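You operate a simulated robot arm through the tools that you are given. There is no shell and no other tool. Be economical: measure what you need, move in short steps, check, and stop when the job is done.

You run a simulated robot arm. Do the job below in one go: nothing can be reset, and whatever is moved stays where it is left.

TASK
Wind the leftover yarn off the cream bobbin and brush the fluff away.
Fine: stand the bobbin in the tray; knob back to free, brush back. Set down upright: lime brush. What is to be rubbed or washed off counts as gone when no trace of it is left.

It is judged by the outcome, as a careful person would: the job done as asked, and still so three seconds after it is handed in. It fails if anything else is knocked over, pushed out of place, dropped, spilled or broken.

THE ROBOT
A 6-joint arm with a two-finger parallel gripper, fixed in place. Base frame: the origin is at the foot of the arm, x ahead of it, y to its left, z up; the work surface is at about z = 0.8. Readings come in m, degrees, newtons and seconds.
With the tool pointing down near the work surface it reaches from about 0.26 to 0.68 m from the base axis. Its first joint turns from -66.0 to 66.0 degrees. Payload 2.9 kg.
Tool frame: the origin (TCP) lies between the finger pads and is the grasp point; the fingertips stand 0.03 m ahead of it; z points along the fingers, y is the line along which they close. The gripper opens to 0.11 m. The fingers are 0.02 m wide and 0.01 m thick; the gripper's body (0.048 by 0.112 m) begins 0.055 m behind the TCP.
Orientation is that of the tool frame in the base frame, as [roll, pitch, yaw] about the fixed x, y, z axes, in that order (R = Rz(yaw) Ry(pitch) Rx(roll)). With the fingers straight down and closing along the base's y, the tool's x points along the base's -x, its y along +y and its z along -z.

THE INTERFACE
- The arm moves only by the tool move_arm. Its argument "plan" is a list of rows, each a list of 7 numbers: the turn, a rotation vector about the base's x, y, z in units of 4 degrees (1.0 is 4 degrees), then the shift along the base's x, y, z in units of 20 mm (1.0 is 20 mm), then the finger opening in m, from 0 to 0.11. In form: [[rx, ry, rz, dx, dy, dz, claw], ...]. A call has 1 to 10 rows; each row shifts and turns the commanded pose from where the row before left it. A call with a number of a shift or a turn outside -1 to 1 is refused whole. Each row takes 0.2 s and may step no farther than 0.05 m and 8.6 degrees from the row before; otherwise, or with a gripper value out of range, the whole call is refused. A pose out of reach is approached as far as the arm can. The call stops where the force on the tool passes 40 N (or 10 N more than at its start, if that is more) or the arm is blocked; 0.2 s more then pass. Each finger travels about 0.108 m/s and halts on what it meets, pressing with about 31 N; the grip force reading is that of the motor and also rises with nothing between the fingers. The clock runs only during rows and for 0.2 s after the last one: add rows that do not move to give the fingers time. It gives the time, the measured TCP pose, the force on the tool (base axes), the opening and the grip force at its end, in the units of the frame above (readings bear some noise), with the torque about the TCP (base axes, N m) and any sound that the robot's microphone picked up.
- Cameras (640 x 400 px; columns grow to the right, rows downward): "scene" is fixed at [0.0576, 0.4164, 1.4086]; the picture's right is [-0.86, -0.50, 0.00], its down [-0.21, 0.35, -0.91] and it looks along [0.46, -0.79, -0.41] (base axes); focal length 329 px, centre (320, 200). "wrist" rides on the gripper at [0.072, 0.017, -0.103] in the tool frame; the picture's right is [-0.23, 0.97, 0.00], its down [-0.76, -0.18, -0.62] and it looks along [-0.61, -0.14, 0.78] (tool axes); focal length 222 px, centre (320, 200). There is no depth. A picture from a camera that has moved, and an enlarged one, comes with that camera's place and axes in the base frame and with its lens. The place of the scene camera against the robot may be out by one fixed shift of up to 0.012 m in any direction.
- snapshot(camera): a new picture of that camera. No time passes.
- close_up(camera, box): a new picture of the part [left, top, right, bottom] of that camera's present view, enlarged. No time passes.
- job_done(): hands the job in; it is judged then, once.

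Work in short steps. Places have to be worked out from the pictures, the camera data and where the tool is seen: move nearer, look again, correct. Check each grasp and each placing, and mend what went wrong. You have 120 turns and 76 pictures in all, those below and enlarged ones among them. Open the gripper and draw the arm clear of the work before you hand the job in, unless the task says otherwise; then end with one line.

The tools are called after "Emit:" by a JSON object that holds its "method" and its "body". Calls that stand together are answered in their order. move_arm: Moves the arm, as the interface text tells. Its arguments: {"type":"object","properties":{"plan":{"type":"array","items":{"type":"array","items":{"type":"number"}}}},"required":["plan"]} The other tools are called the same way: snapshot (camera) takes a picture; close_up (camera, box) takes an enlarged picture of a part of a camera's view; job_done () hands the job in.

At the start:

```text
clock: 0.0
tool_pos: [0.2692, -0.2291, 1.1847]
ee_rot: [180.0, 0.0, 179.9]
force: [0.1, -0.1, -0.4]
wrist_torque: [0.04, 0.0, 0.02]
grip_width: 0.11
grip_force: 0.1
```

scene: 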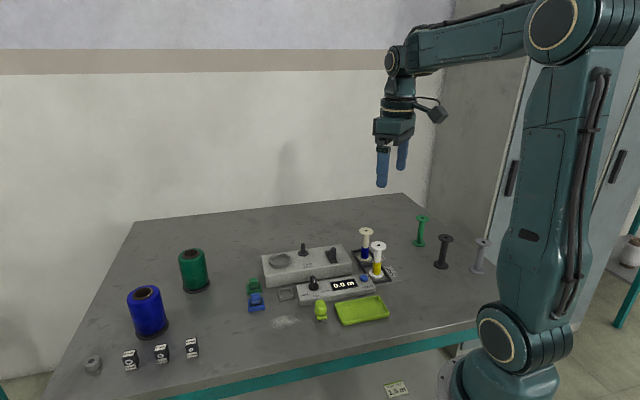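
wrist: 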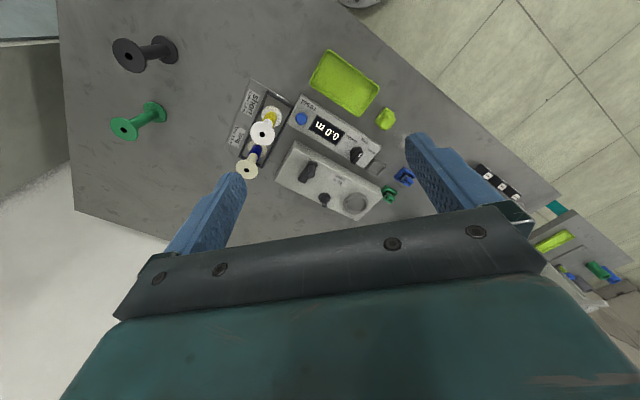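

The scene shows a bench with two devices, bobbins, brush and tray. I'll look closer first.

Emit:
{"method": "close_up", "body": {"camera": "scene", "box": [230, 210, 410, 335]}}

Emit:
{"method": "close_up", "body": {"camera": "wrist", "box": [220, 30, 440, 230]}}

Emit:
{"method": "close_up", "body": {"camera": "scene", "box": [330, 210, 410, 300]}}

```text
3.20 times, centred on (320, 272) of scene
camera zoom: at [0.0576, 0.4164, 1.4086], right [-0.86, -0.5, 0.0], down [-0.21, 0.35, -0.91], along [0.46, -0.79, -0.41], focal length 1053 px, centre (320, -32)
```

zoom: 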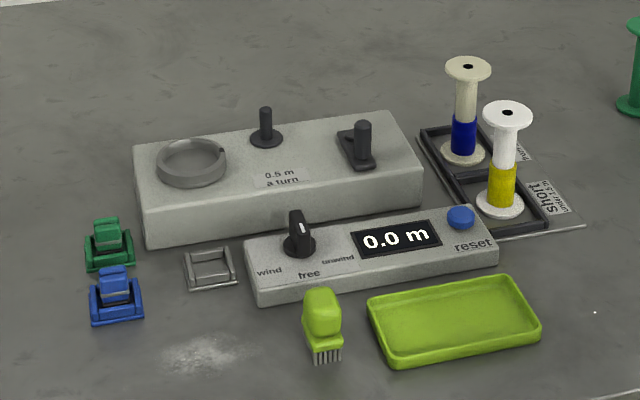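

```text
2.00 times, centred on (330, 130) of wrist
camera zoom: at [0.1975, -0.2125, 1.2871], right [0.23, 0.97, 0.0], down [0.76, -0.18, 0.62], along [0.61, -0.14, -0.78], focal length 444 px, centre (300, 340)
```

zoom: 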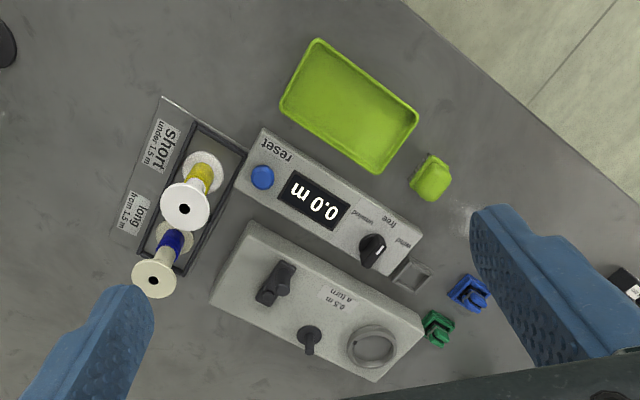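

```text
4.44 times, centred on (370, 255) of scene
camera zoom: at [0.0576, 0.4164, 1.4086], right [-0.86, -0.5, 0.0], down [-0.21, 0.35, -0.91], along [0.46, -0.79, -0.41], focal length 1463 px, centre (98, -44)
```

zoom: 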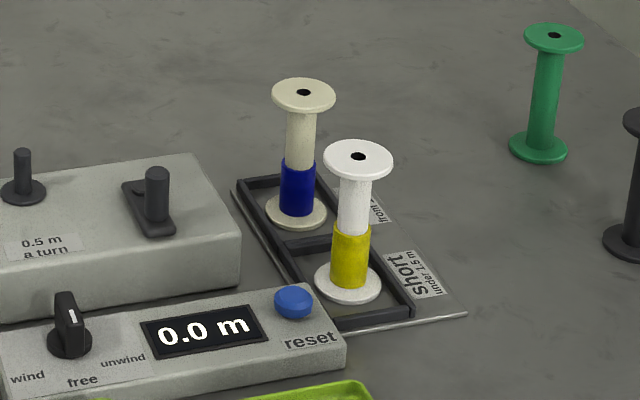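

The bench has a winder (spindle, crank, ring), a wind/free/unwind knob with a counter, the bobbins in a rack, and the lime tray, brush and fluff patch near x 0.45, y -0.07. I'll lower the arm for a better look.

Emit:
{"method": "move_arm", "body": {"plan": [[0, 0, 0, 0, 0.5, -1, 0.11], [0, 0, 0, 0, 0.5, -1, 0.11], [0, 0, 0, 0, 0.5, -1, 0.11], [0, 0, 0, 0, 0.5, -1, 0.11], [0, 0, 0, 0, 0.5, -1, 0.11]]}}

Emit:
{"method": "snapshot", "body": {"camera": "wrist"}}

```text
clock: 1.2
tool_pos: [0.2673, -0.1797, 1.0835]
ee_rot: [-180.0, 0.0, 179.9]
force: [-0.6, -0.4, -0.3]
wrist_torque: [0.02, -0.04, -0.01]
grip_width: 0.11
grip_force: 0.1
```

```text
70 pictures are left
camera wrist: at [0.1968, -0.1623, 1.1874], right [0.23, 0.97, 0.0], down [0.76, -0.18, 0.62], along [0.61, -0.14, -0.78], focal length 222 px, centre (320, 200)
```

wrist: 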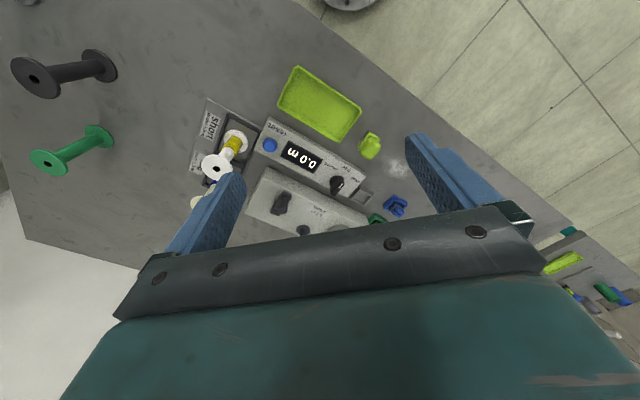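

The whole work area fits between the fingers, so I'll enlarge that part.

Emit:
{"method": "close_up", "body": {"camera": "wrist", "box": [230, 60, 422, 240]}}

Emit:
{"method": "close_up", "body": {"camera": "scene", "box": [240, 235, 350, 335]}}

```text
2.22 times, centred on (326, 150) of wrist
camera zoom: at [0.1968, -0.1623, 1.1874], right [0.23, 0.97, 0.0], down [0.76, -0.18, 0.62], along [0.61, -0.14, -0.78], focal length 494 px, centre (307, 311)
```

zoom: 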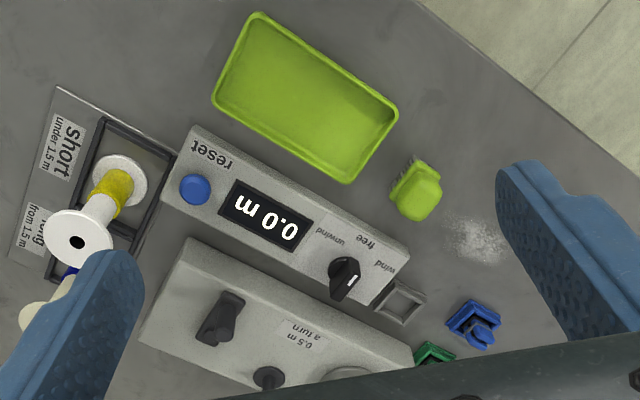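

```text
4.00 times, centred on (295, 285) of scene
camera zoom: at [0.0576, 0.4164, 1.4086], right [-0.86, -0.5, 0.0], down [-0.21, 0.35, -0.91], along [0.46, -0.79, -0.41], focal length 1317 px, centre (420, -140)
```

zoom: 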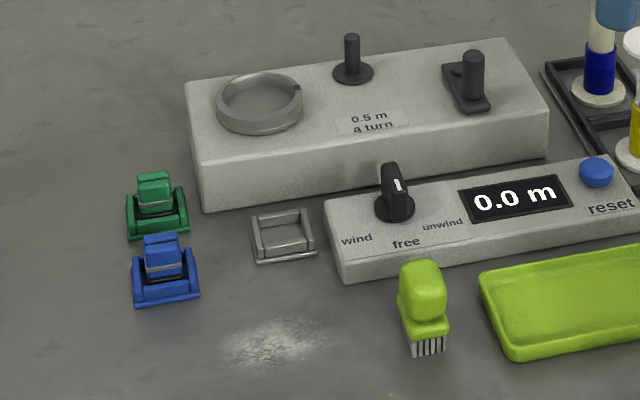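

I'll go above the cream bobbin, estimated at (0.39, -0.41) with its top at about z 0.90, and look from there.

Emit:
{"method": "move_arm", "body": {"plan": [[0, 0, 0, 0.55, -1, -0.3, 0.11], [0, 0, 0, 0.55, -1, -0.3, 0.11], [0, 0, 0, 0.55, -1, -0.3, 0.11], [0, 0, 0, 0.55, -1, -0.3, 0.11], [0, 0, 0, 0.55, -1, -0.3, 0.11], [0, 0, 0, 0.55, -1, -0.3, 0.11], [0, 0, 0, 0.55, -1, -0.3, 0.11], [0, 0, 0, 0.55, -1, -0.3, 0.11], [0, 0, 0, 0.55, -1, -0.3, 0.11], [0, 0, 0, 0.55, -1, -0.3, 0.11]]}}

Emit:
{"method": "snapshot", "body": {"camera": "wrist"}}

```text
clock: 3.4
tool_pos: [0.3796, -0.3788, 1.0233]
ee_rot: [179.9, 0.2, 179.9]
force: [-0.4, -0.1, -0.3]
wrist_torque: [-0.01, -0.02, 0.0]
grip_width: 0.11
grip_force: 0.0
```

```text
67 pictures are left
camera wrist: at [0.308, -0.3627, 1.127], right [0.23, 0.97, 0.0], down [0.76, -0.18, 0.62], along [0.61, -0.14, -0.78], focal length 222 px, centre (320, 200)
```

wrist: 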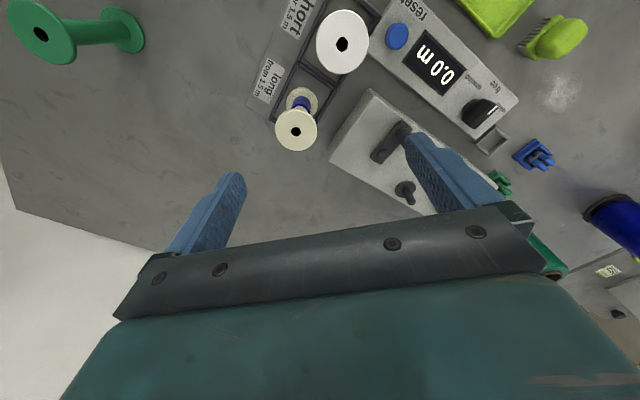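

The cream top's centre works out to (0.391, -0.407). I'll shift over it, lower to z≈0.92 with the fingers at 0.08, and check.

Emit:
{"method": "move_arm", "body": {"plan": [[0, 0, 0, 0.57, -0.7, 0, 0.08], [0, 0, 0, 0, -0.73, -1, 0.08], [0, 0, 0, 0, 0, -1, 0.08], [0, 0, 0, 0, 0, -1, 0.08], [0, 0, 0, 0, 0, -1, 0.08], [0, 0, 0, 0, 0, -1, 0.08]]}}

Emit:
{"method": "snapshot", "body": {"camera": "wrist"}}

```text
clock: 4.8
tool_pos: [0.3887, -0.4068, 0.9224]
ee_rot: [179.9, 0.0, -179.9]
force: [-0.1, 0.3, 0.4]
wrist_torque: [-0.02, -0.02, 0.02]
grip_width: 0.08
grip_force: 0.1
```

```text
66 pictures are left
camera wrist: at [0.3179, -0.3905, 1.0262], right [0.23, 0.97, 0.0], down [0.76, -0.18, 0.62], along [0.61, -0.14, -0.78], focal length 222 px, centre (320, 200)
```

wrist: 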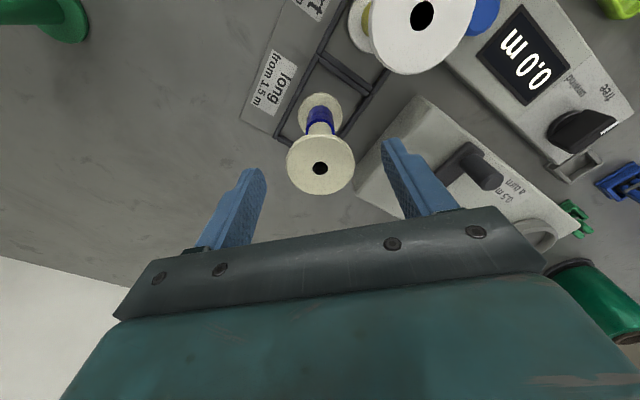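

Centred to within about 4 mm. I'll lower to z≈0.887 and close on the top flange's rim.

Emit:
{"method": "move_arm", "body": {"plan": [[0, 0, 0, 0.18, -0.03, -0.9, 0.08], [0, 0, 0, 0, 0, -0.9, 0.08], [0, 0, 0, 0, 0, 0, 0.03], [0, 0, 0, 0, 0, 0, 0.03], [0, 0, 0, 0, 0, 0, 0.03]]}}

Emit:
{"method": "snapshot", "body": {"camera": "wrist"}}

```text
clock: 6.0
tool_pos: [0.3938, -0.4084, 0.887]
ee_rot: [180.0, 0.0, 180.0]
force: [-0.4, 0.1, -0.4]
wrist_torque: [-0.01, 0.0, -0.03]
grip_width: 0.0425
grip_force: 30.7
```

```text
65 pictures are left
camera wrist: at [0.3227, -0.392, 0.9904], right [0.23, 0.97, 0.0], down [0.76, -0.18, 0.62], along [0.61, -0.14, -0.78], focal length 222 px, centre (320, 200)
```

wrist: 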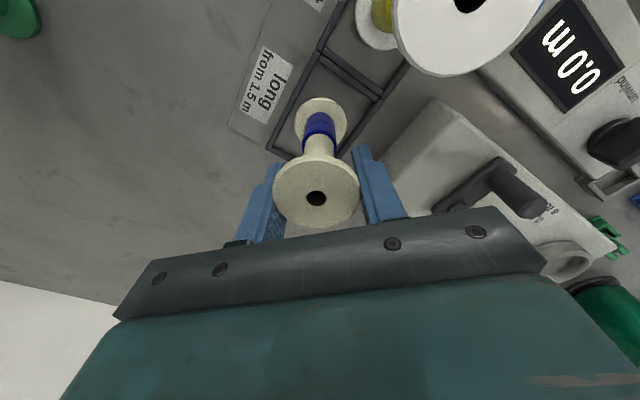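

The rim is gripped at 42.5 mm. I'll lift and then look.

Emit:
{"method": "move_arm", "body": {"plan": [[0, 0, 0, 0, 0, 0.5, 0.03], [0, 0, 0, 0, 0, 1, 0.03], [0, 0, 0, 0, 0, 1, 0.03], [0, 0, 0, 0, 0, 1, 0.03], [0, 0, 0, 0, 0, 1, 0.03], [0, 0, 0, 0, 0, 1, 0.03], [0, 0, 0, 0, 0, 1, 0.03], [0, 0, 0, 0, 0, 0.5, 0.03]]}}

Emit:
{"method": "snapshot", "body": {"camera": "wrist"}}

Emit:
{"method": "close_up", "body": {"camera": "scene", "box": [280, 160, 410, 285]}}

```text
clock: 7.8
tool_pos: [0.3933, -0.4089, 1.028]
ee_rot: [-179.9, 0.0, -180.0]
force: [0.4, -0.1, -0.2]
wrist_torque: [0.0, 0.01, 0.0]
grip_width: 0.0426
grip_force: 31.4
```

```text
64 pictures are left
camera wrist: at [0.3217, -0.3916, 1.131], right [0.23, 0.97, 0.0], down [0.76, -0.18, 0.62], along [0.61, -0.14, -0.78], focal length 222 px, centre (320, 200)
```

wrist: 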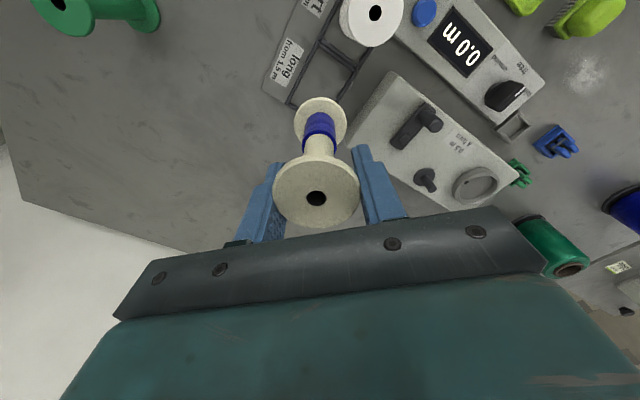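

```text
3.20 times, centred on (345, 222) of scene
camera zoom: at [0.0576, 0.4164, 1.4086], right [-0.86, -0.5, 0.0], down [-0.21, 0.35, -0.91], along [0.46, -0.79, -0.41], focal length 1053 px, centre (240, 128)
```

zoom: 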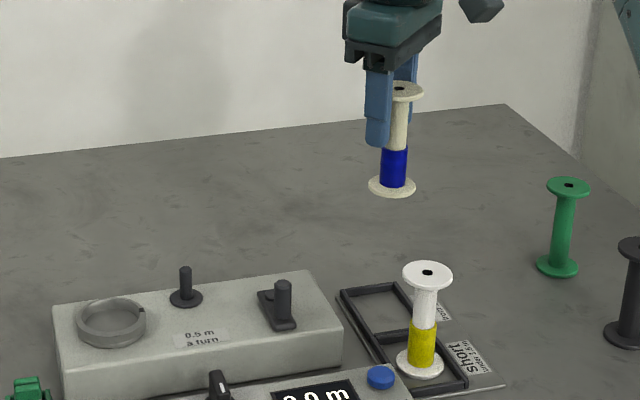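

Held upright. I'll enlarge the spindle to fix its position precisely.

Emit:
{"method": "close_up", "body": {"camera": "wrist", "box": [370, 80, 530, 210]}}

```text
3.08 times, centred on (450, 145) of wrist
camera zoom: at [0.3217, -0.3916, 1.131], right [0.23, 0.97, 0.0], down [0.76, -0.18, 0.62], along [0.61, -0.14, -0.78], focal length 684 px, centre (-80, 369)
```

zoom: 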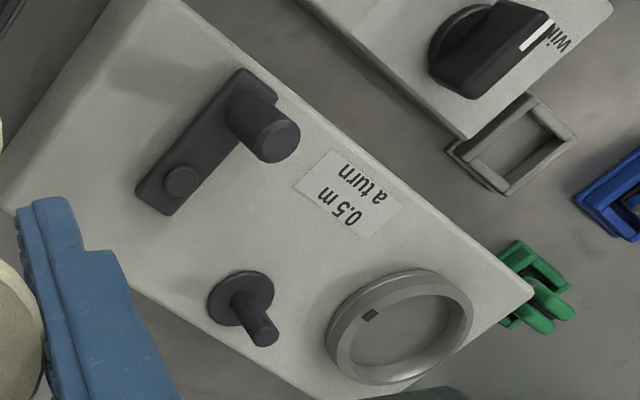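

I'll move closer, to (0.50, -0.36), keeping the height, and measure the spindle again.

Emit:
{"method": "move_arm", "body": {"plan": [[0, 0, 0, 0.9, 0.4, 0, 0.03], [0, 0, 0, 0.9, 0.4, 0, 0.03], [0, 0, 0, 0.9, 0.4, 0, 0.03], [0, 0, 0, 0.9, 0.4, 0, 0.03], [0, 0, 0, 0.9, 0.4, 0, 0.03], [0, 0, 0, 0.9, 0.4, 0, 0.03]]}}

Emit:
{"method": "close_up", "body": {"camera": "wrist", "box": [260, 60, 420, 220]}}

```text
clock: 9.2
tool_pos: [0.5032, -0.3619, 1.0262]
ee_rot: [-179.9, 0.0, -179.9]
force: [-0.2, 0.2, -0.1]
wrist_torque: [0.01, 0.03, 0.01]
grip_width: 0.0425
grip_force: 30.7
```

```text
2.50 times, centred on (340, 140) of wrist
camera zoom: at [0.4308, -0.3449, 1.1303], right [0.23, 0.97, 0.0], down [0.76, -0.18, 0.62], along [0.61, -0.14, -0.78], focal length 555 px, centre (270, 350)
```

zoom: 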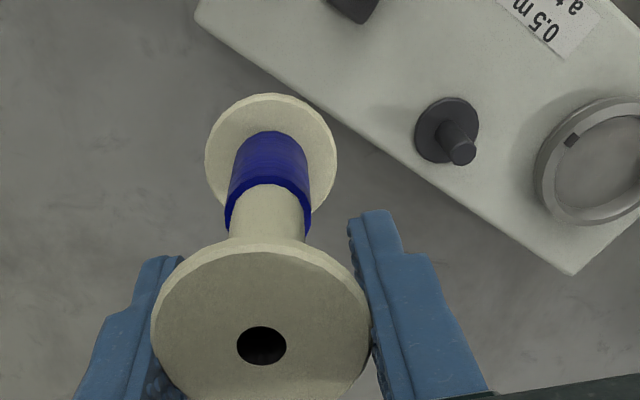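

Triangulation puts the spindle at about (0.538, -0.278) with its tip at z≈0.873. The bobbin axis is about 9 mm toward -x from the TCP. I'll move the bobbin over the spindle, just above the tip, and check.

Emit:
{"method": "move_arm", "body": {"plan": [[0, 0, 0, 0.43, 0.81, 0, 0.03], [0, 0, 0, 0.43, 0.81, 0, 0.03], [0, 0, 0, 0.43, 0.81, 0, 0.03], [0, 0, 0, 0.43, 0.81, 0, 0.03], [0, 0, 0, 0.43, 0.81, 0, 0.03], [0, 0, 0, 0, 0, -0.9, 0.03], [0, 0, 0, 0, 0, -0.9, 0.03], [0, 0, 0, 0, 0, -0.7, 0.03]]}}

Emit:
{"method": "close_up", "body": {"camera": "wrist", "box": [240, 60, 400, 220]}}

Emit:
{"method": "close_up", "body": {"camera": "scene", "box": [260, 190, 350, 270]}}

```text
clock: 11.0
tool_pos: [0.5443, -0.2812, 0.9769]
ee_rot: [-180.0, -0.1, 179.9]
force: [-0.1, 0.0, 0.0]
wrist_torque: [-0.01, 0.0, 0.02]
grip_width: 0.0425
grip_force: 30.8
```

```text
2.50 times, centred on (320, 140) of wrist
camera zoom: at [0.4736, -0.2639, 1.081], right [0.23, 0.97, 0.0], down [0.76, -0.18, 0.62], along [0.61, -0.14, -0.78], focal length 555 px, centre (320, 350)
```

zoom: 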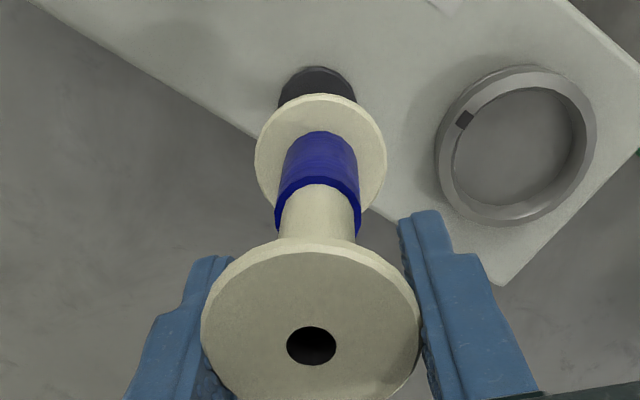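

```text
5.00 times, centred on (305, 230) of scene
camera zoom: at [0.0576, 0.4164, 1.4086], right [-0.86, -0.5, 0.0], down [-0.21, 0.35, -0.91], along [0.46, -0.79, -0.41], focal length 1646 px, centre (395, 50)
```

zoom: 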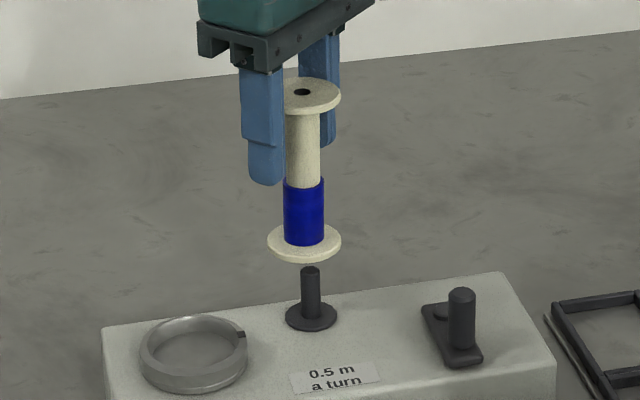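

Both views agree that the bobbin needs about 3.3 mm toward -x. I'll correct that and lower slowly onto the pin.

Emit:
{"method": "move_arm", "body": {"plan": [[0, 0, 0, -0.17, 0, 0, 0.03], [0, 0, 0, 0, 0, -0.4, 0.03], [0, 0, 0, 0, 0, -0.4, 0.03], [0, 0, 0, 0, 0, -0.3, 0.03], [0, 0, 0, 0, 0, -0.2, 0.03]]}}

Emit:
{"method": "close_up", "body": {"camera": "scene", "box": [260, 190, 350, 270]}}

```text
clock: 12.2
tool_pos: [0.5435, -0.2799, 0.9598]
ee_rot: [-179.7, 0.7, -179.9]
force: [0.0, 0.5, 4.8]
wrist_torque: [0.02, 0.02, 0.04]
grip_width: 0.0426
grip_force: 30.7
stopped in row 5: the force on the tool passed its limit at 43 N (the readings are from after the stop); the commanded pose is now the measured one
```

```text
5.00 times, centred on (305, 230) of scene
camera zoom: at [0.0575, 0.4164, 1.4086], right [-0.86, -0.5, 0.0], down [-0.21, 0.35, -0.91], along [0.46, -0.79, -0.41], focal length 1646 px, centre (395, 50)
```

zoom: 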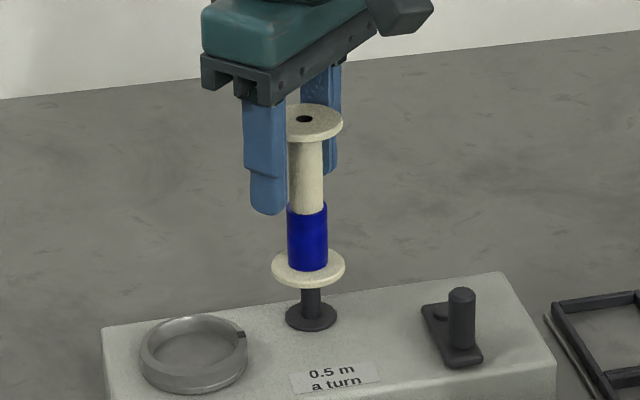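

It touched the pin tip without entering. I'll raise 6 mm and look again with the wrist camera.

Emit:
{"method": "move_arm", "body": {"plan": [[0, 0, 0, 0, 0, 0.35, 0.03], [0, 0, 0, 0, 0, 0, 0.03]]}}

Emit:
{"method": "close_up", "body": {"camera": "wrist", "box": [270, 70, 370, 210]}}

Emit:
{"method": "close_up", "body": {"camera": "scene", "box": [285, 210, 325, 260]}}

```text
clock: 12.8
tool_pos: [0.5432, -0.2794, 0.9648]
ee_rot: [-179.7, 0.6, -179.9]
force: [0.2, -0.4, -1.2]
wrist_torque: [-0.04, 0.02, 0.01]
grip_width: 0.0426
grip_force: 31.3
```

```text
2.86 times, centred on (320, 140) of wrist
camera zoom: at [0.4708, -0.2623, 1.0679], right [0.23, 0.97, 0.0], down [0.76, -0.17, 0.63], along [0.62, -0.14, -0.77], focal length 635 px, centre (320, 371)
```

zoom: 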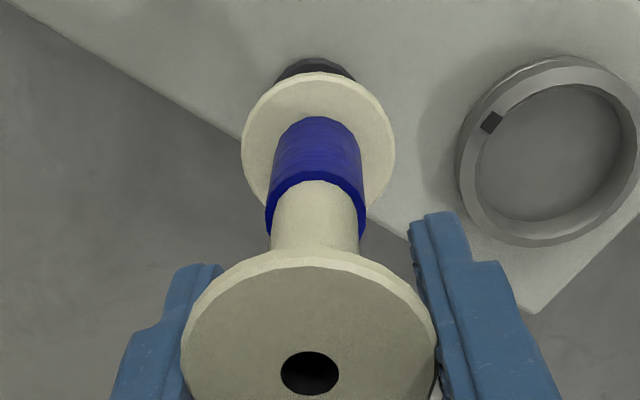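

```text
8.00 times, centred on (305, 235) of scene
camera zoom: at [0.0576, 0.4164, 1.4086], right [-0.86, -0.5, 0.0], down [-0.21, 0.35, -0.91], along [0.46, -0.79, -0.41], focal length 2633 px, centre (440, -80)
```

zoom: 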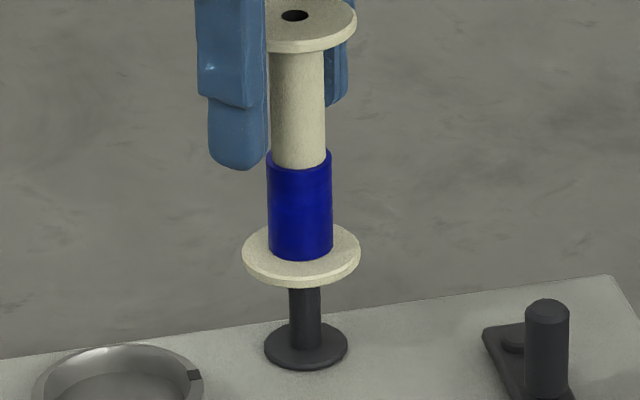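

The remaining error looks like about 1.5 mm in y plus a slight tilt. I'll correct both and try again gently.

Emit:
{"method": "move_arm", "body": {"plan": [[0.075, 0.15, 0, 0.045, -0.1, 0, 0.03], [0, 0, 0, 0, 0, -0.2, 0.03], [0, 0, 0, 0, 0, -0.2, 0.03], [0, 0, 0, 0, 0, -0.2, 0.03], [0, 0, 0, 0, 0, -0.2, 0.03]]}}

Emit:
{"method": "close_up", "body": {"camera": "scene", "box": [285, 210, 325, 260]}}

```text
clock: 14.0
tool_pos: [0.5458, -0.2819, 0.9593]
ee_rot: [-179.7, 0.7, -179.8]
force: [-0.5, 1.1, 3.6]
wrist_torque: [0.05, -0.03, 0.02]
grip_width: 0.0425
grip_force: 30.5
stopped in row 5: the force on the tool passed its limit at 44 N (the readings are from after the stop); the commanded pose is now the measured one
```

```text
8.00 times, centred on (305, 235) of scene
camera zoom: at [0.0575, 0.4164, 1.4086], right [-0.86, -0.5, 0.0], down [-0.21, 0.35, -0.91], along [0.46, -0.79, -0.41], focal length 2633 px, centre (440, -80)
```

zoom: 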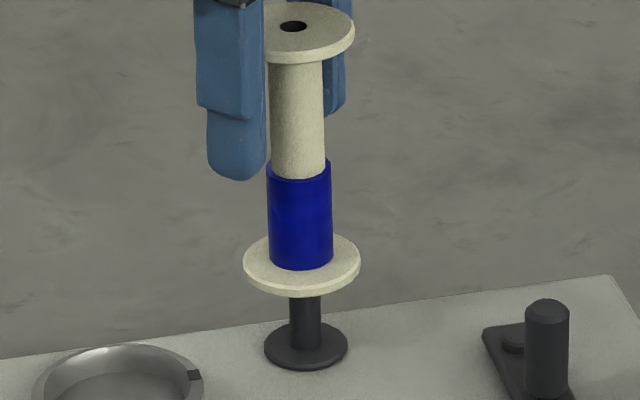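

Still on the tip. I'll take a high-zoom reference now, then raise 20 mm and take another with the tip visible.

Emit:
{"method": "close_up", "body": {"camera": "scene", "box": [290, 230, 314, 260]}}

Emit:
{"method": "move_arm", "body": {"plan": [[0.075, 0.17, -0.05, 0, 0, 0.5, 0.03], [0, 0, 0, 0, 0, 0.5, 0.03], [0, 0, 0, 0, 0, 0, 0.03], [0, 0, 0, 0, 0, 0, 0.03]]}}

Emit:
{"method": "close_up", "body": {"camera": "scene", "box": [290, 230, 314, 260]}}

```text
13.33 times, centred on (302, 245) of scene
camera zoom: at [0.0575, 0.4164, 1.4086], right [-0.86, -0.5, 0.0], down [-0.21, 0.35, -0.91], along [0.46, -0.79, -0.41], focal length 4389 px, centre (560, -400)
```

zoom: 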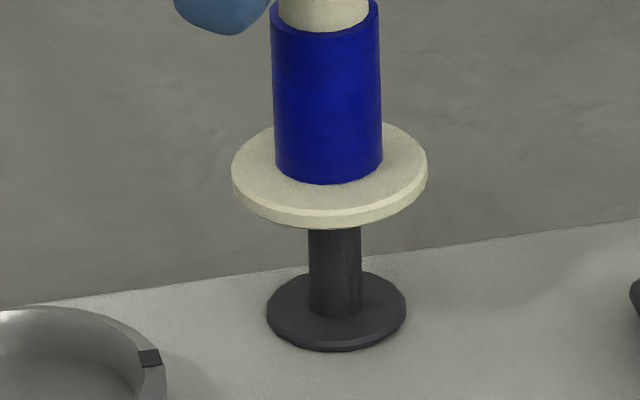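

```text
clock: 15.0
tool_pos: [0.5463, -0.281, 0.9793]
ee_rot: [-180.0, -0.1, 179.8]
force: [0.8, 0.1, -0.7]
wrist_torque: [0.03, 0.02, 0.02]
grip_width: 0.0423
grip_force: 30.7
```

```text
13.33 times, centred on (302, 245) of scene
camera zoom: at [0.0576, 0.4164, 1.4086], right [-0.86, -0.5, 0.0], down [-0.21, 0.35, -0.91], along [0.46, -0.79, -0.41], focal length 4389 px, centre (560, -400)
```

zoom: 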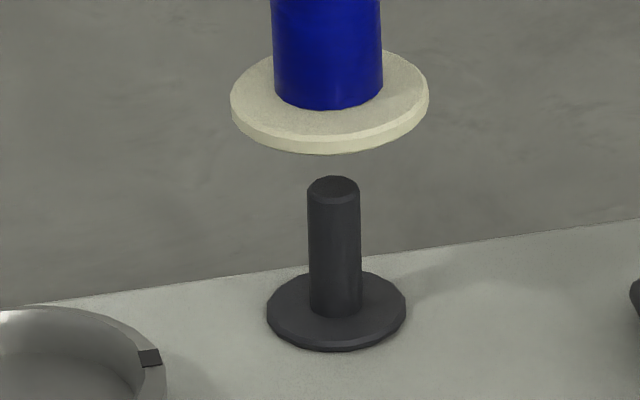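

At contact the flange centre was about 1 mm left of the pin's tip in the scene view. I'll nudge by that and lower again in finer steps.

Emit:
{"method": "move_arm", "body": {"plan": [[0, 0, 0, -0.05, -0.03, -0.4, 0.03], [0, 0, 0, 0, 0, -0.4, 0.03], [0, 0, 0, 0, 0, 0, 0.03], [0, 0, 0, 0, 0, -0.1, 0.03], [0, 0, 0, 0, 0, -0.1, 0.03], [0, 0, 0, 0, 0, -0.1, 0.03], [0, 0, 0, 0, 0, -0.1, 0.03], [0, 0, 0, 0, 0, -0.1, 0.03], [0, 0, 0, 0, 0, -0.1, 0.03]]}}

```text
clock: 16.8
tool_pos: [0.5455, -0.283, 0.9597]
ee_rot: [-179.8, 0.4, -179.9]
force: [0.5, 0.7, 4.8]
wrist_torque: [0.1, 0.04, -0.03]
grip_width: 0.0424
grip_force: 30.8
stopped in row 8: the force on the tool passed its limit at 43 N (the readings are from after the stop); the commanded pose is now the measured one
```

I'll press lightly and steadily so the torque reading shows where the pin touches.

Emit:
{"method": "move_arm", "body": {"plan": [[0, 0, 0, 0, 0, -0.1, 0.03], [0, 0, 0, 0, 0, -0.1, 0.03], [0, 0, 0, 0, 0, 0, 0.03], [0, 0, 0, 0, 0, 0, 0.03]]}}

```text
clock: 17.8
tool_pos: [0.5465, -0.2827, 0.9586]
ee_rot: [-179.5, 0.7, 179.9]
force: [-5.7, 4.6, 37.4]
wrist_torque: [0.46, 0.78, 0.02]
grip_width: 0.0421
grip_force: 30.9
```

The contact point is close to the bobbin's axis, so the error is small. I'll take a zoom to see the remaining offset.

Emit:
{"method": "close_up", "body": {"camera": "scene", "box": [290, 230, 314, 260]}}

Emit:
{"method": "close_up", "body": {"camera": "wrist", "box": [285, 70, 355, 140]}}

```text
13.33 times, centred on (302, 245) of scene
camera zoom: at [0.0568, 0.4168, 1.4085], right [-0.86, -0.5, 0.0], down [-0.21, 0.35, -0.91], along [0.46, -0.79, -0.41], focal length 4389 px, centre (560, -400)
```

zoom: 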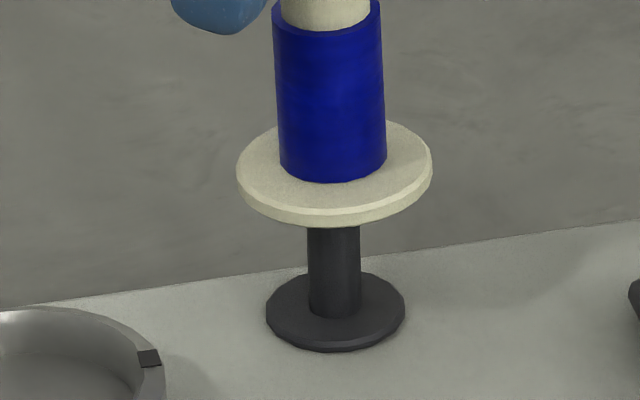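

```text
5.71 times, centred on (320, 105) of wrist
camera zoom: at [0.4742, -0.2654, 1.061], right [0.23, 0.97, 0.0], down [0.75, -0.17, 0.63], along [0.62, -0.15, -0.77], focal length 1269 px, centre (320, 743)
```

zoom: 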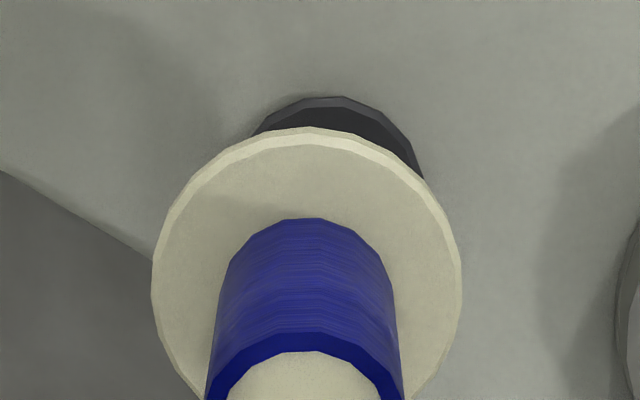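

Combining both views, the bobbin still needs about 2.5–3 mm toward the scene camera, roughly (-0.0014, +0.0026). I'll raise, straighten, apply that and lower again.

Emit:
{"method": "move_arm", "body": {"plan": [[0, 0, 0, 0, 0, 0.3, 0.03], [0.1, 0.12, 0, -0.07, 0.13, 0.2, 0.03], [0, 0, 0, 0, 0, 0, 0.03], [0, 0, 0, 0, 0, 0, 0.03]]}}

Emit:
{"method": "close_up", "body": {"camera": "wrist", "box": [285, 70, 355, 140]}}

Emit:
{"method": "close_up", "body": {"camera": "scene", "box": [290, 230, 314, 260]}}

```text
clock: 18.8
tool_pos: [0.5449, -0.279, 0.9628]
ee_rot: [179.7, -0.2, 180.0]
force: [-0.5, 0.6, -0.9]
wrist_torque: [0.01, 0.0, -0.01]
grip_width: 0.0426
grip_force: 30.9
```

```text
5.71 times, centred on (320, 105) of wrist
camera zoom: at [0.4741, -0.2633, 1.067], right [0.23, 0.97, 0.0], down [0.76, -0.18, 0.62], along [0.6, -0.14, -0.79], focal length 1269 px, centre (320, 743)
```

zoom: 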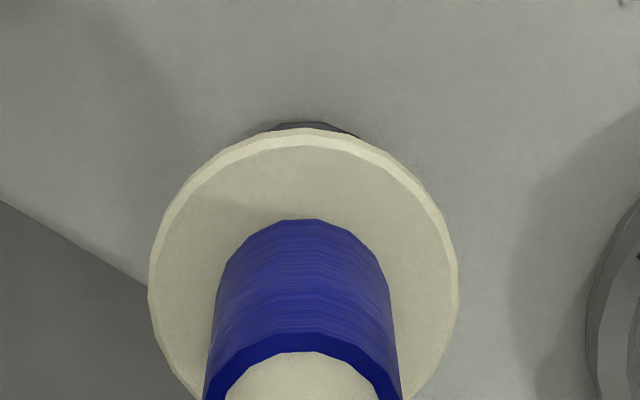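

```text
13.33 times, centred on (302, 245) of scene
camera zoom: at [0.0576, 0.4164, 1.4086], right [-0.86, -0.5, 0.0], down [-0.21, 0.35, -0.91], along [0.46, -0.79, -0.41], focal length 4389 px, centre (560, -400)
```

zoom: 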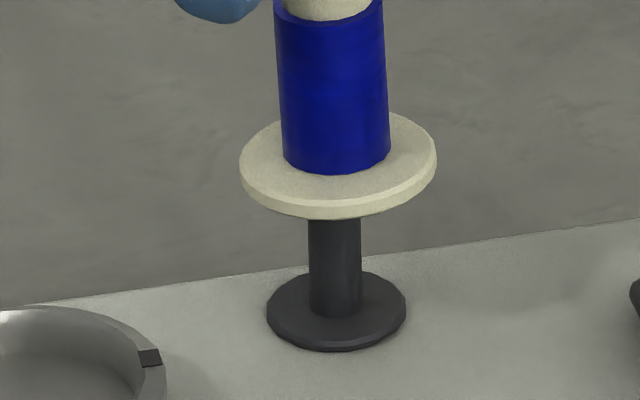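

Now nearly centred, with about 1 mm left in +x. I'll lower again in fine steps.

Emit:
{"method": "move_arm", "body": {"plan": [[0, 0, 0, 0.05, 0.01, 0, 0.03], [0, 0, 0, 0, 0, -0.1, 0.03], [0, 0, 0, 0, 0, -0.1, 0.03], [0, 0, 0, 0, 0, -0.1, 0.03], [0, 0, 0, 0, 0, -0.1, 0.03], [0, 0, 0, 0, 0, -0.1, 0.03], [0, 0, 0, 0, 0, 0, 0.03]]}}

```text
clock: 20.4
tool_pos: [0.5464, -0.2795, 0.9586]
ee_rot: [-179.9, 0.2, 179.9]
force: [-5.4, 1.7, 39.8]
wrist_torque: [0.12, 0.8, -0.05]
grip_width: 0.0428
grip_force: 31.6
```

Blocked at the same height. The torque now puts the pin at about (0.538, -0.280). I'll ease the press and feel around in a 1 mm spiral, watching for z to drop.

Emit:
{"method": "move_arm", "body": {"plan": [[0, 0, 0, 0, 0, 0.15, 0.03], [0, 0, 0, 0.05, 0, 0, 0.03], [0, 0, 0, 0, 0.05, 0, 0.03], [0, 0, 0, -0.05, 0, 0, 0.03], [0, 0, 0, -0.05, 0, 0, 0.03], [0, 0, 0, 0, -0.05, 0, 0.03], [0, 0, 0, 0, -0.05, 0, 0.03], [0, 0, 0, 0.05, 0, 0, 0.03], [0, 0, 0, 0.05, 0, 0, 0.03]]}}

```text
clock: 22.4
tool_pos: [0.5443, -0.2803, 0.9582]
ee_rot: [179.9, -0.3, 180.0]
force: [-5.5, 6.1, 28.7]
wrist_torque: [0.49, 0.65, -0.05]
grip_width: 0.0424
grip_force: 31.0
```

No drop found. Before forcing anything further I'll lift clear and tilt the bobbin so the scene camera can see whether its underside hole is large enough.

Emit:
{"method": "move_arm", "body": {"plan": [[0, 0, 0, 0, 0, 0.5, 0.03], [0, 0, 0, 0, 0, 1, 0.03], [0, 0, 0, 0, 0, 1, 0.03], [0, 0, 0, 0, 0, 1, 0.03], [0, 0, 0, 0, 0, 1, 0.03], [0.86, 0.5, 0, 0, 0, 0.5, 0.03], [0.86, 0.5, 0, 0, 0, 0, 0.03], [0.86, 0.5, 0, 0, 0, 0, 0.03], [0.86, 0.5, 0, 0, 0, 0, 0.03], [0.86, 0.5, 0, 0, 0, 0, 0.03]]}}

Emit:
{"method": "move_arm", "body": {"plan": [[0.86, 0.5, 0, 0, 0, 0, 0.03], [0.86, 0.5, 0, 0, 0, 0, 0.03], [0.86, 0.5, 0, 0, 0, 0, 0.03], [0.86, 0.5, 0, 0, 0, 0, 0.03], [0.86, 0.5, 0, 0, 0, 0, 0.03], [0.86, 0.5, 0, 0, 0, 0, 0.03], [0.86, 0.5, 0, 0, 0, 0, 0.03]]}}

Emit:
{"method": "close_up", "body": {"camera": "scene", "box": [250, 130, 370, 260]}}

```text
clock: 24.6
tool_pos: [0.5377, -0.296, 1.0506]
ee_rot: [172.9, -7.1, -179.6]
force: [0.2, 0.4, -0.3]
wrist_torque: [-0.03, 0.02, 0.0]
grip_width: 0.0423
grip_force: 31.3
out of reach, approached as far as the arm can: row 6, 7, 8, 9
```

```text
clock: 26.2
tool_pos: [0.4535, -0.2544, 1.0154]
ee_rot: [147.5, -19.9, -173.7]
force: [0.4, -0.4, -0.4]
wrist_torque: [0.0, -0.01, 0.01]
grip_width: 0.0424
grip_force: 30.9
out of reach, approached as far as the arm can: row 1, 2, 3, 4, 5, 6, 7
```

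```text
3.08 times, centred on (310, 195) of scene
camera zoom: at [0.0576, 0.4164, 1.4086], right [-0.86, -0.5, 0.0], down [-0.21, 0.35, -0.91], along [0.46, -0.79, -0.41], focal length 1013 px, centre (351, 215)
```

zoom: 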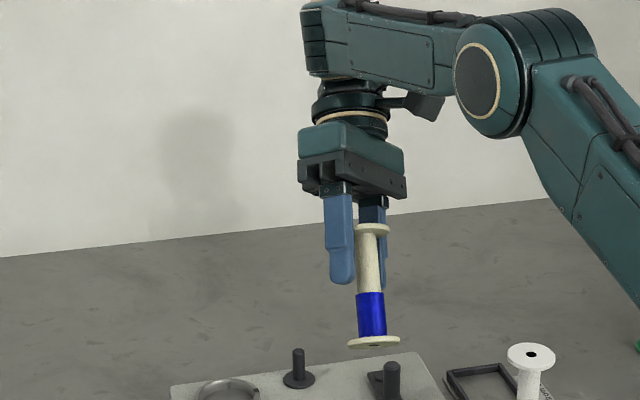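

The underside is starting to show and a dark hole is visible. I'll tilt a little more while pulling back within reach.

Emit:
{"method": "move_arm", "body": {"plan": [[0, 0, 0, -1, 0, 0.5, 0.03], [0, 0, 0, -1, 0, 0.5, 0.03], [0.86, 0.5, 0, -1, 0, 0, 0.03], [0.86, 0.5, 0, -1, 0, 0, 0.03], [0.86, 0.5, 0, 0, 0, 0, 0.03], [0.86, 0.5, 0, 0, 0, 0, 0.03]]}}

Emit:
{"method": "close_up", "body": {"camera": "scene", "box": [300, 140, 400, 250]}}

```text
clock: 27.6
tool_pos: [0.3464, -0.2428, 1.0161]
ee_rot: [131.5, -25.5, -167.2]
force: [-0.4, -0.2, -0.7]
wrist_torque: [-0.05, 0.0, -0.01]
grip_width: 0.0428
grip_force: 30.8
out of reach, approached as far as the arm can: row 5, 6
```

```text
3.64 times, centred on (350, 195) of scene
camera zoom: at [0.0576, 0.4164, 1.4086], right [-0.86, -0.5, 0.0], down [-0.21, 0.35, -0.91], along [0.46, -0.79, -0.41], focal length 1197 px, centre (211, 218)
```

zoom: 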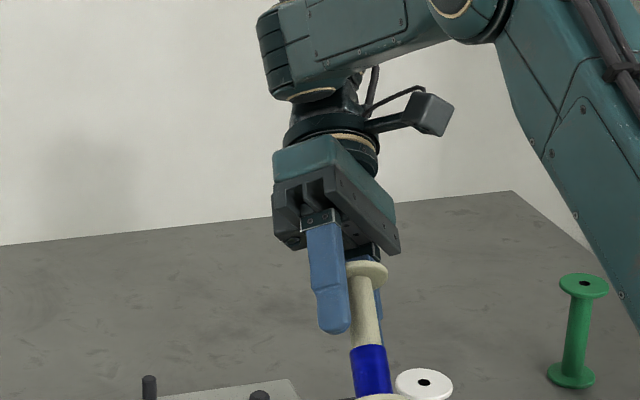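

Emit:
{"method": "close_up", "body": {"camera": "scene", "box": [335, 205, 395, 265]}}

```text
6.67 times, centred on (365, 235) of scene
camera zoom: at [0.0576, 0.4164, 1.4086], right [-0.86, -0.5, 0.0], down [-0.21, 0.35, -0.91], along [0.46, -0.79, -0.41], focal length 2194 px, centre (20, -33)
```

zoom: 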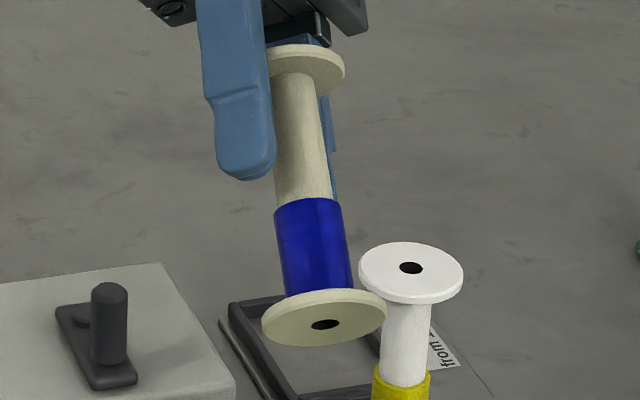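

The underside hole looks about 10 mm across and the pin about 12 mm, so I should understand the fixtures better. I'll look at the other items on the bench, including the ring and the small grey object.

Emit:
{"method": "close_up", "body": {"camera": "scene", "box": [70, 330, 210, 385]}}

Emit:
{"method": "close_up", "body": {"camera": "scene", "box": [110, 235, 220, 345]}}

Emit:
{"method": "close_up", "body": {"camera": "scene", "box": [262, 235, 360, 285]}}

```text
4.57 times, centred on (140, 358) of scene
camera zoom: at [0.0576, 0.4164, 1.4086], right [-0.86, -0.5, 0.0], down [-0.21, 0.35, -0.91], along [0.46, -0.79, -0.41], focal length 1505 px, centre (1143, -520)
```

zoom: 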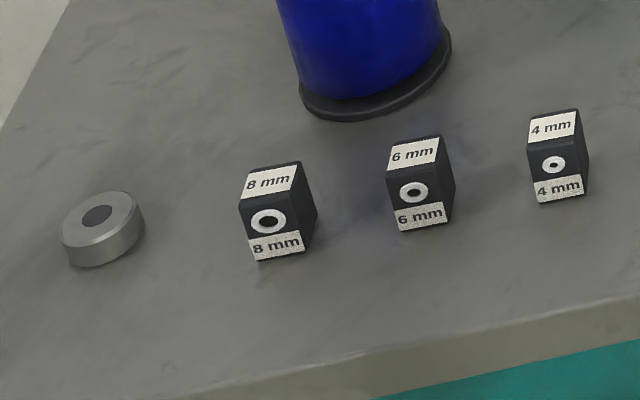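

```text
3.64 times, centred on (165, 290) of scene
camera zoom: at [0.0576, 0.4164, 1.4086], right [-0.86, -0.5, 0.0], down [-0.21, 0.35, -0.91], along [0.46, -0.79, -0.41], focal length 1197 px, centre (884, -127)
```

zoom: 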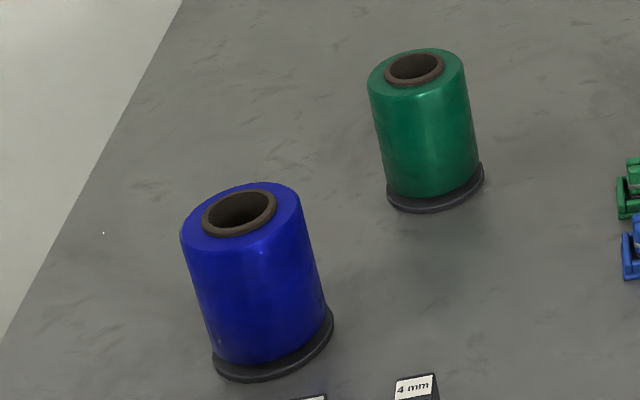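

```text
6.53 times, centred on (311, 260) of scene
camera zoom: at [0.0576, 0.4164, 1.4086], right [-0.86, -0.5, 0.0], down [-0.21, 0.35, -0.91], along [0.46, -0.79, -0.41], focal length 2150 px, centre (379, -192)
```

zoom: 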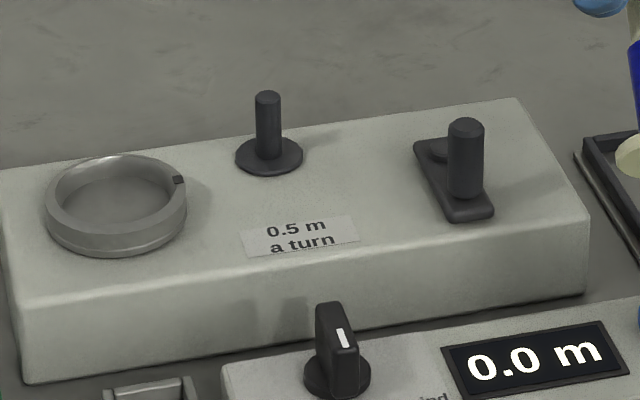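

The pin should still be the bobbin's seat. My grip is off-centre and slightly tilted, though, so the alignment is uncertain. I'll straighten up, set the bobbin back in its rack slot and regrip it centred. First I'll reverse the tilt.

Emit:
{"method": "move_arm", "body": {"plan": [[-0.86, -0.5, 0, 0, 0, 0, 0.03], [-0.86, -0.5, 0, 0, 0, 0, 0.03], [-0.86, -0.5, 0, 0, 0, 0, 0.03], [-0.86, -0.5, 0, 0, 0, 0, 0.03], [-0.86, -0.5, 0, 0, 0, 0, 0.03], [-0.86, -0.5, 0, 0, 0, 0, 0.03], [-0.86, -0.5, 0, 0, 0, 0, 0.03], [-0.86, -0.5, 0, 0, 0, 0, 0.03], [-0.86, -0.5, 0, 0, 0, 0, 0.03], [-0.86, -0.5, 0, 0, 0, 0, 0.03]]}}

Emit:
{"method": "move_arm", "body": {"plan": [[-0.86, -0.5, 0, 0, 0, 0, 0.03], [-0.86, -0.5, 0, 0, 0, 0, 0.03], [-0.86, -0.5, 0, 0, 0, 0, 0.03], [0, 0, 0, 0, 0, 0, 0.03]]}}

```text
clock: 29.8
tool_pos: [0.3989, -0.2913, 1.0742]
ee_rot: [169.4, -9.4, -179.0]
force: [-0.6, -0.6, -0.6]
wrist_torque: [-0.01, 0.01, -0.02]
grip_width: 0.0427
grip_force: 30.7
out of reach, approached as far as the arm can: row 6, 7, 8, 9, 10
```

```text
clock: 30.8
tool_pos: [0.4333, -0.3166, 1.1096]
ee_rot: [179.8, -3.3, 179.8]
force: [0.5, 0.0, -0.6]
wrist_torque: [-0.03, 0.0, -0.01]
grip_width: 0.0428
grip_force: 30.6
out of reach, approached as far as the arm can: row 1, 2, 3
```

Emit:
{"method": "move_arm", "body": {"plan": [[0, 0, 0, -0.5, -1, -0.5, 0.03], [0, 0, 0, -0.5, -1, -0.5, 0.03], [0, 0, 0, -0.5, -1, -0.5, 0.03], [0, 0, 0, -0.5, -1, -0.5, 0.03], [0, 0, 0, 0, 0, 0, 0.03]]}}

```text
clock: 32.0
tool_pos: [0.3977, -0.4007, 1.074]
ee_rot: [179.8, -3.2, 179.7]
force: [0.4, 0.1, -0.5]
wrist_torque: [0.05, -0.01, -0.03]
grip_width: 0.0427
grip_force: 31.4
out of reach, approached as far as the arm can: row 1, 3
```

Now I'll level the tool and look at the slot.

Emit:
{"method": "move_arm", "body": {"plan": [[0.05, -0.8, -0.07, 0, 0, -0.5, 0.03], [0, 0, 0, -0.18, -0.39, -1, 0.03], [0, 0, 0, 0, 0, -0.5, 0.03], [0, 0, 0, 0, 0, 0, 0.03]]}}

Emit:
{"method": "snapshot", "body": {"camera": "wrist"}}

```text
clock: 33.0
tool_pos: [0.4107, -0.4251, 1.0483]
ee_rot: [179.6, -0.1, 179.5]
force: [0.5, 0.3, -0.7]
wrist_torque: [0.01, -0.03, 0.01]
grip_width: 0.0425
grip_force: 31.2
out of reach, approached as far as the arm can: row 1, 2, 3
```

```text
42 pictures are left
camera wrist: at [0.3405, -0.4089, 1.1521], right [0.24, 0.97, 0.01], down [0.76, -0.19, 0.62], along [0.6, -0.14, -0.78], focal length 222 px, centre (320, 200)
```

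wrist: 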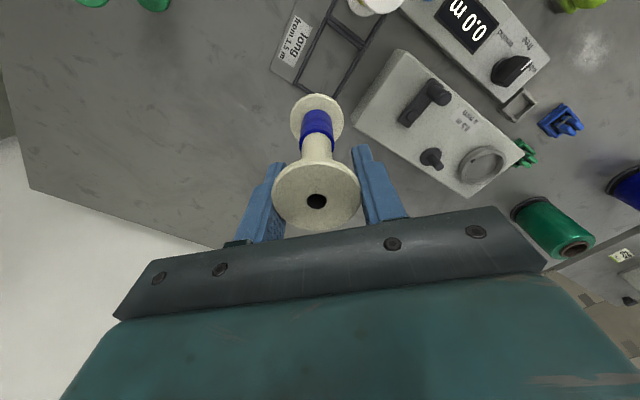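

Emit:
{"method": "move_arm", "body": {"plan": [[0, 0, 0, -0.4, 0.4, -1, 0.03], [0, 0, 0, -0.4, 0.4, -1, 0.03], [0, 0, 0, 0, 0, 0, 0.03]]}}

```text
clock: 33.8
tool_pos: [0.4191, -0.4344, 1.0232]
ee_rot: [179.5, 0.0, 179.4]
force: [0.6, 0.5, -0.8]
wrist_torque: [-0.02, 0.04, -0.01]
grip_width: 0.0426
grip_force: 31.1
out of reach, approached as far as the arm can: row 1, 2
```

The position isn't following as expected, so I'll give a null row to see where the command stands.

Emit:
{"method": "move_arm", "body": {"plan": [[0, 0, 0, 0, 0, 0, 0.03], [0, 0, 0, 0, 0, 0, 0.03], [0, 0, 0, 0, 0, 0, 0.03]]}}

```text
clock: 34.6
tool_pos: [0.4184, -0.4351, 1.0227]
ee_rot: [179.5, -0.1, 179.5]
force: [-0.6, -0.4, -0.4]
wrist_torque: [0.02, 0.0, -0.01]
grip_width: 0.0426
grip_force: 30.6
```

Emit:
{"method": "move_arm", "body": {"plan": [[0, 0, 0, 0, 0, -0.5, 0.03], [0, 0, 0, 0, 0, -0.5, 0.03], [0, 0, 0, 0, 0, 0, 0.03]]}}

```text
clock: 35.4
tool_pos: [0.4242, -0.4387, 1.0032]
ee_rot: [179.6, -0.1, 179.6]
force: [-0.5, 0.1, -0.7]
wrist_torque: [-0.03, -0.03, -0.04]
grip_width: 0.0429
grip_force: 30.7
out of reach, approached as far as the arm can: row 1, 2
```

The commanded pose is evidently beyond the reach. I'll pull it back radially until it responds.

Emit:
{"method": "move_arm", "body": {"plan": [[0, 0, 0, -0.7, 0.7, 0, 0.03], [0, 0, 0, -0.7, 0.7, 0, 0.03], [0, 0, 0, -0.7, 0.7, 0, 0.03], [0, 0, 0, 0, 0, 0, 0.03]]}}

```text
clock: 36.4
tool_pos: [0.4166, -0.4357, 1.0238]
ee_rot: [179.5, 0.1, 179.6]
force: [-0.6, 0.8, -0.5]
wrist_torque: [-0.03, 0.0, 0.04]
grip_width: 0.0425
grip_force: 31.4
out of reach, approached as far as the arm can: row 1, 2, 3
```

Emit:
{"method": "move_arm", "body": {"plan": [[0, 0, 0, -0.9, 0.9, 0, 0.03], [0, 0, 0, -0.9, 0.9, 0, 0.03], [0, 0, 0, -0.9, 0.9, 0, 0.03], [0, 0, 0, -0.9, 0.9, 0, 0.03], [0, 0, 0, 0, 0, 0, 0.03]]}}

```text
clock: 37.6
tool_pos: [0.4059, -0.4258, 1.0554]
ee_rot: [179.5, 0.1, 179.5]
force: [0.0, -0.8, -0.9]
wrist_torque: [-0.01, 0.01, 0.0]
grip_width: 0.0425
grip_force: 31.1
out of reach, approached as far as the arm can: row 1, 2, 3, 4
```

Pulling inward is safe because it raises the arm, so I'll continue until the pose is reachable.

Emit:
{"method": "move_arm", "body": {"plan": [[0, 0, 0, -1, 1, 0, 0.03], [0, 0, 0, -1, 1, 0, 0.03], [0, 0, 0, -1, 1, 0, 0.03], [0, 0, 0, -1, 1, 0, 0.03], [0, 0, 0, -1, 1, 0, 0.03], [0, 0, 0, -1, 1, 0, 0.03]]}}

```text
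clock: 39.0
tool_pos: [0.3727, -0.3976, 1.12]
ee_rot: [179.4, -0.2, 179.6]
force: [0.8, 0.7, 0.5]
wrist_torque: [0.0, -0.02, 0.02]
grip_width: 0.0425
grip_force: 31.2
out of reach, approached as far as the arm can: row 1, 2, 3, 4, 5, 6
```

Emit:
{"method": "move_arm", "body": {"plan": [[0, 0, 0, -0.8, 0.8, -0.6, 0.03], [0, 0, 0, -0.8, 0.8, -0.6, 0.03], [0, 0, 0, -0.8, 0.8, -0.6, 0.03], [0, 0, 0, -0.8, 0.8, -0.6, 0.03], [0, 0, 0, -0.8, 0.8, -0.6, 0.03], [0, 0, 0, -0.8, 0.8, -0.6, 0.03]]}}

```text
clock: 40.4
tool_pos: [0.353, -0.3827, 1.1474]
ee_rot: [179.4, -0.1, 179.6]
force: [0.2, -0.3, -0.3]
wrist_torque: [-0.01, 0.0, -0.02]
grip_width: 0.0426
grip_force: 31.5
out of reach, approached as far as the arm can: row 1, 2, 3, 4, 5, 6
```

A joint seems to be riding a limit. I'll look at the arm's shape.

Emit:
{"method": "snapshot", "body": {"camera": "scene"}}

```text
41 pictures are left
```

scene: 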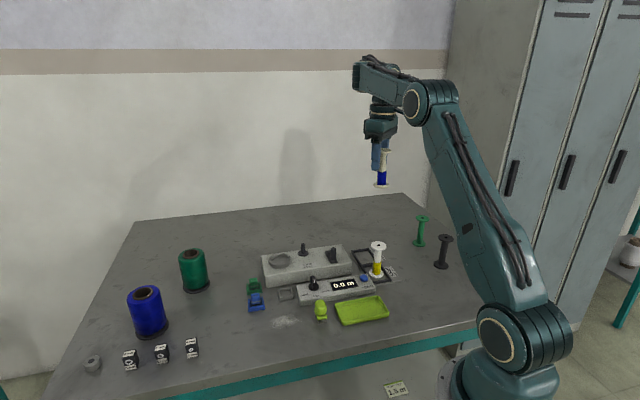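

I'll head back toward the roomy starting pose to free the joints.

Emit:
{"method": "move_arm", "body": {"plan": [[0, 0, 0, -0.4, 0.8, 0.2, 0.03], [0, 0, 0, -0.4, 0.8, 0.2, 0.03], [0, 0, 0, -0.4, 0.8, 0.2, 0.03], [0, 0, 0, -0.4, 0.8, 0.2, 0.03], [0, 0, 0, -0.4, 0.8, 0.2, 0.03], [0, 0, 0, -0.4, 0.8, 0.2, 0.03], [0, 0, 0, -0.4, 0.8, 0.2, 0.03], [0, 0, 0, -0.4, 0.8, 0.2, 0.03]]}}

```text
clock: 42.2
tool_pos: [0.31, -0.2759, 1.2215]
ee_rot: [179.4, -0.2, 179.5]
force: [0.5, 0.4, -0.6]
wrist_torque: [-0.01, -0.02, -0.01]
grip_width: 0.0425
grip_force: 30.7
out of reach, approached as far as the arm can: row 1, 2, 3, 4, 5, 6, 7, 8
```

The numbers fit a command lying just outside the maximum-reach sphere. I'll step the command down and inward to recover it.

Emit:
{"method": "move_arm", "body": {"plan": [[0, 0, 0, 0, 0, -1, 0.03], [0, 0, 0, 0, 0, -1, 0.03], [0, 0, 0, 0, 0, -1, 0.03], [0, 0, 0, 0, 0, -1, 0.03], [0, 0, 0, 0, 0, -1, 0.03], [0, 0, 0, 0, 0, 0, 0.03]]}}

```text
clock: 43.6
tool_pos: [0.3408, -0.3044, 1.1976]
ee_rot: [179.5, -0.1, 179.5]
force: [-0.3, 0.2, 0.6]
wrist_torque: [-0.01, 0.0, -0.02]
grip_width: 0.0429
grip_force: 30.7
out of reach, approached as far as the arm can: row 1, 2, 3, 4, 5
```

Emit:
{"method": "move_arm", "body": {"plan": [[0, 0, 0, -0.6, 0.54, -0.8, 0.03], [0, 0, 0, -0.6, 0.54, -0.8, 0.03], [0, 0, 0, -0.6, 0.54, -0.8, 0.03], [0, 0, 0, -0.6, 0.54, -0.8, 0.03], [0, 0, 0, -0.6, 0.54, -0.8, 0.03], [0, 0, 0, -0.6, 0.54, -0.8, 0.03], [0, 0, 0, -0.6, 0.54, -0.8, 0.03], [0, 0, 0, -0.6, 0.54, -0.8, 0.03]]}}

```text
clock: 45.4
tool_pos: [0.3072, -0.2754, 1.2235]
ee_rot: [179.5, -0.1, 179.5]
force: [0.2, -0.3, 0.8]
wrist_torque: [0.01, -0.01, 0.02]
grip_width: 0.0431
grip_force: 30.6
out of reach, approached as far as the arm can: row 1, 2, 3, 4, 5, 6, 7, 8
```

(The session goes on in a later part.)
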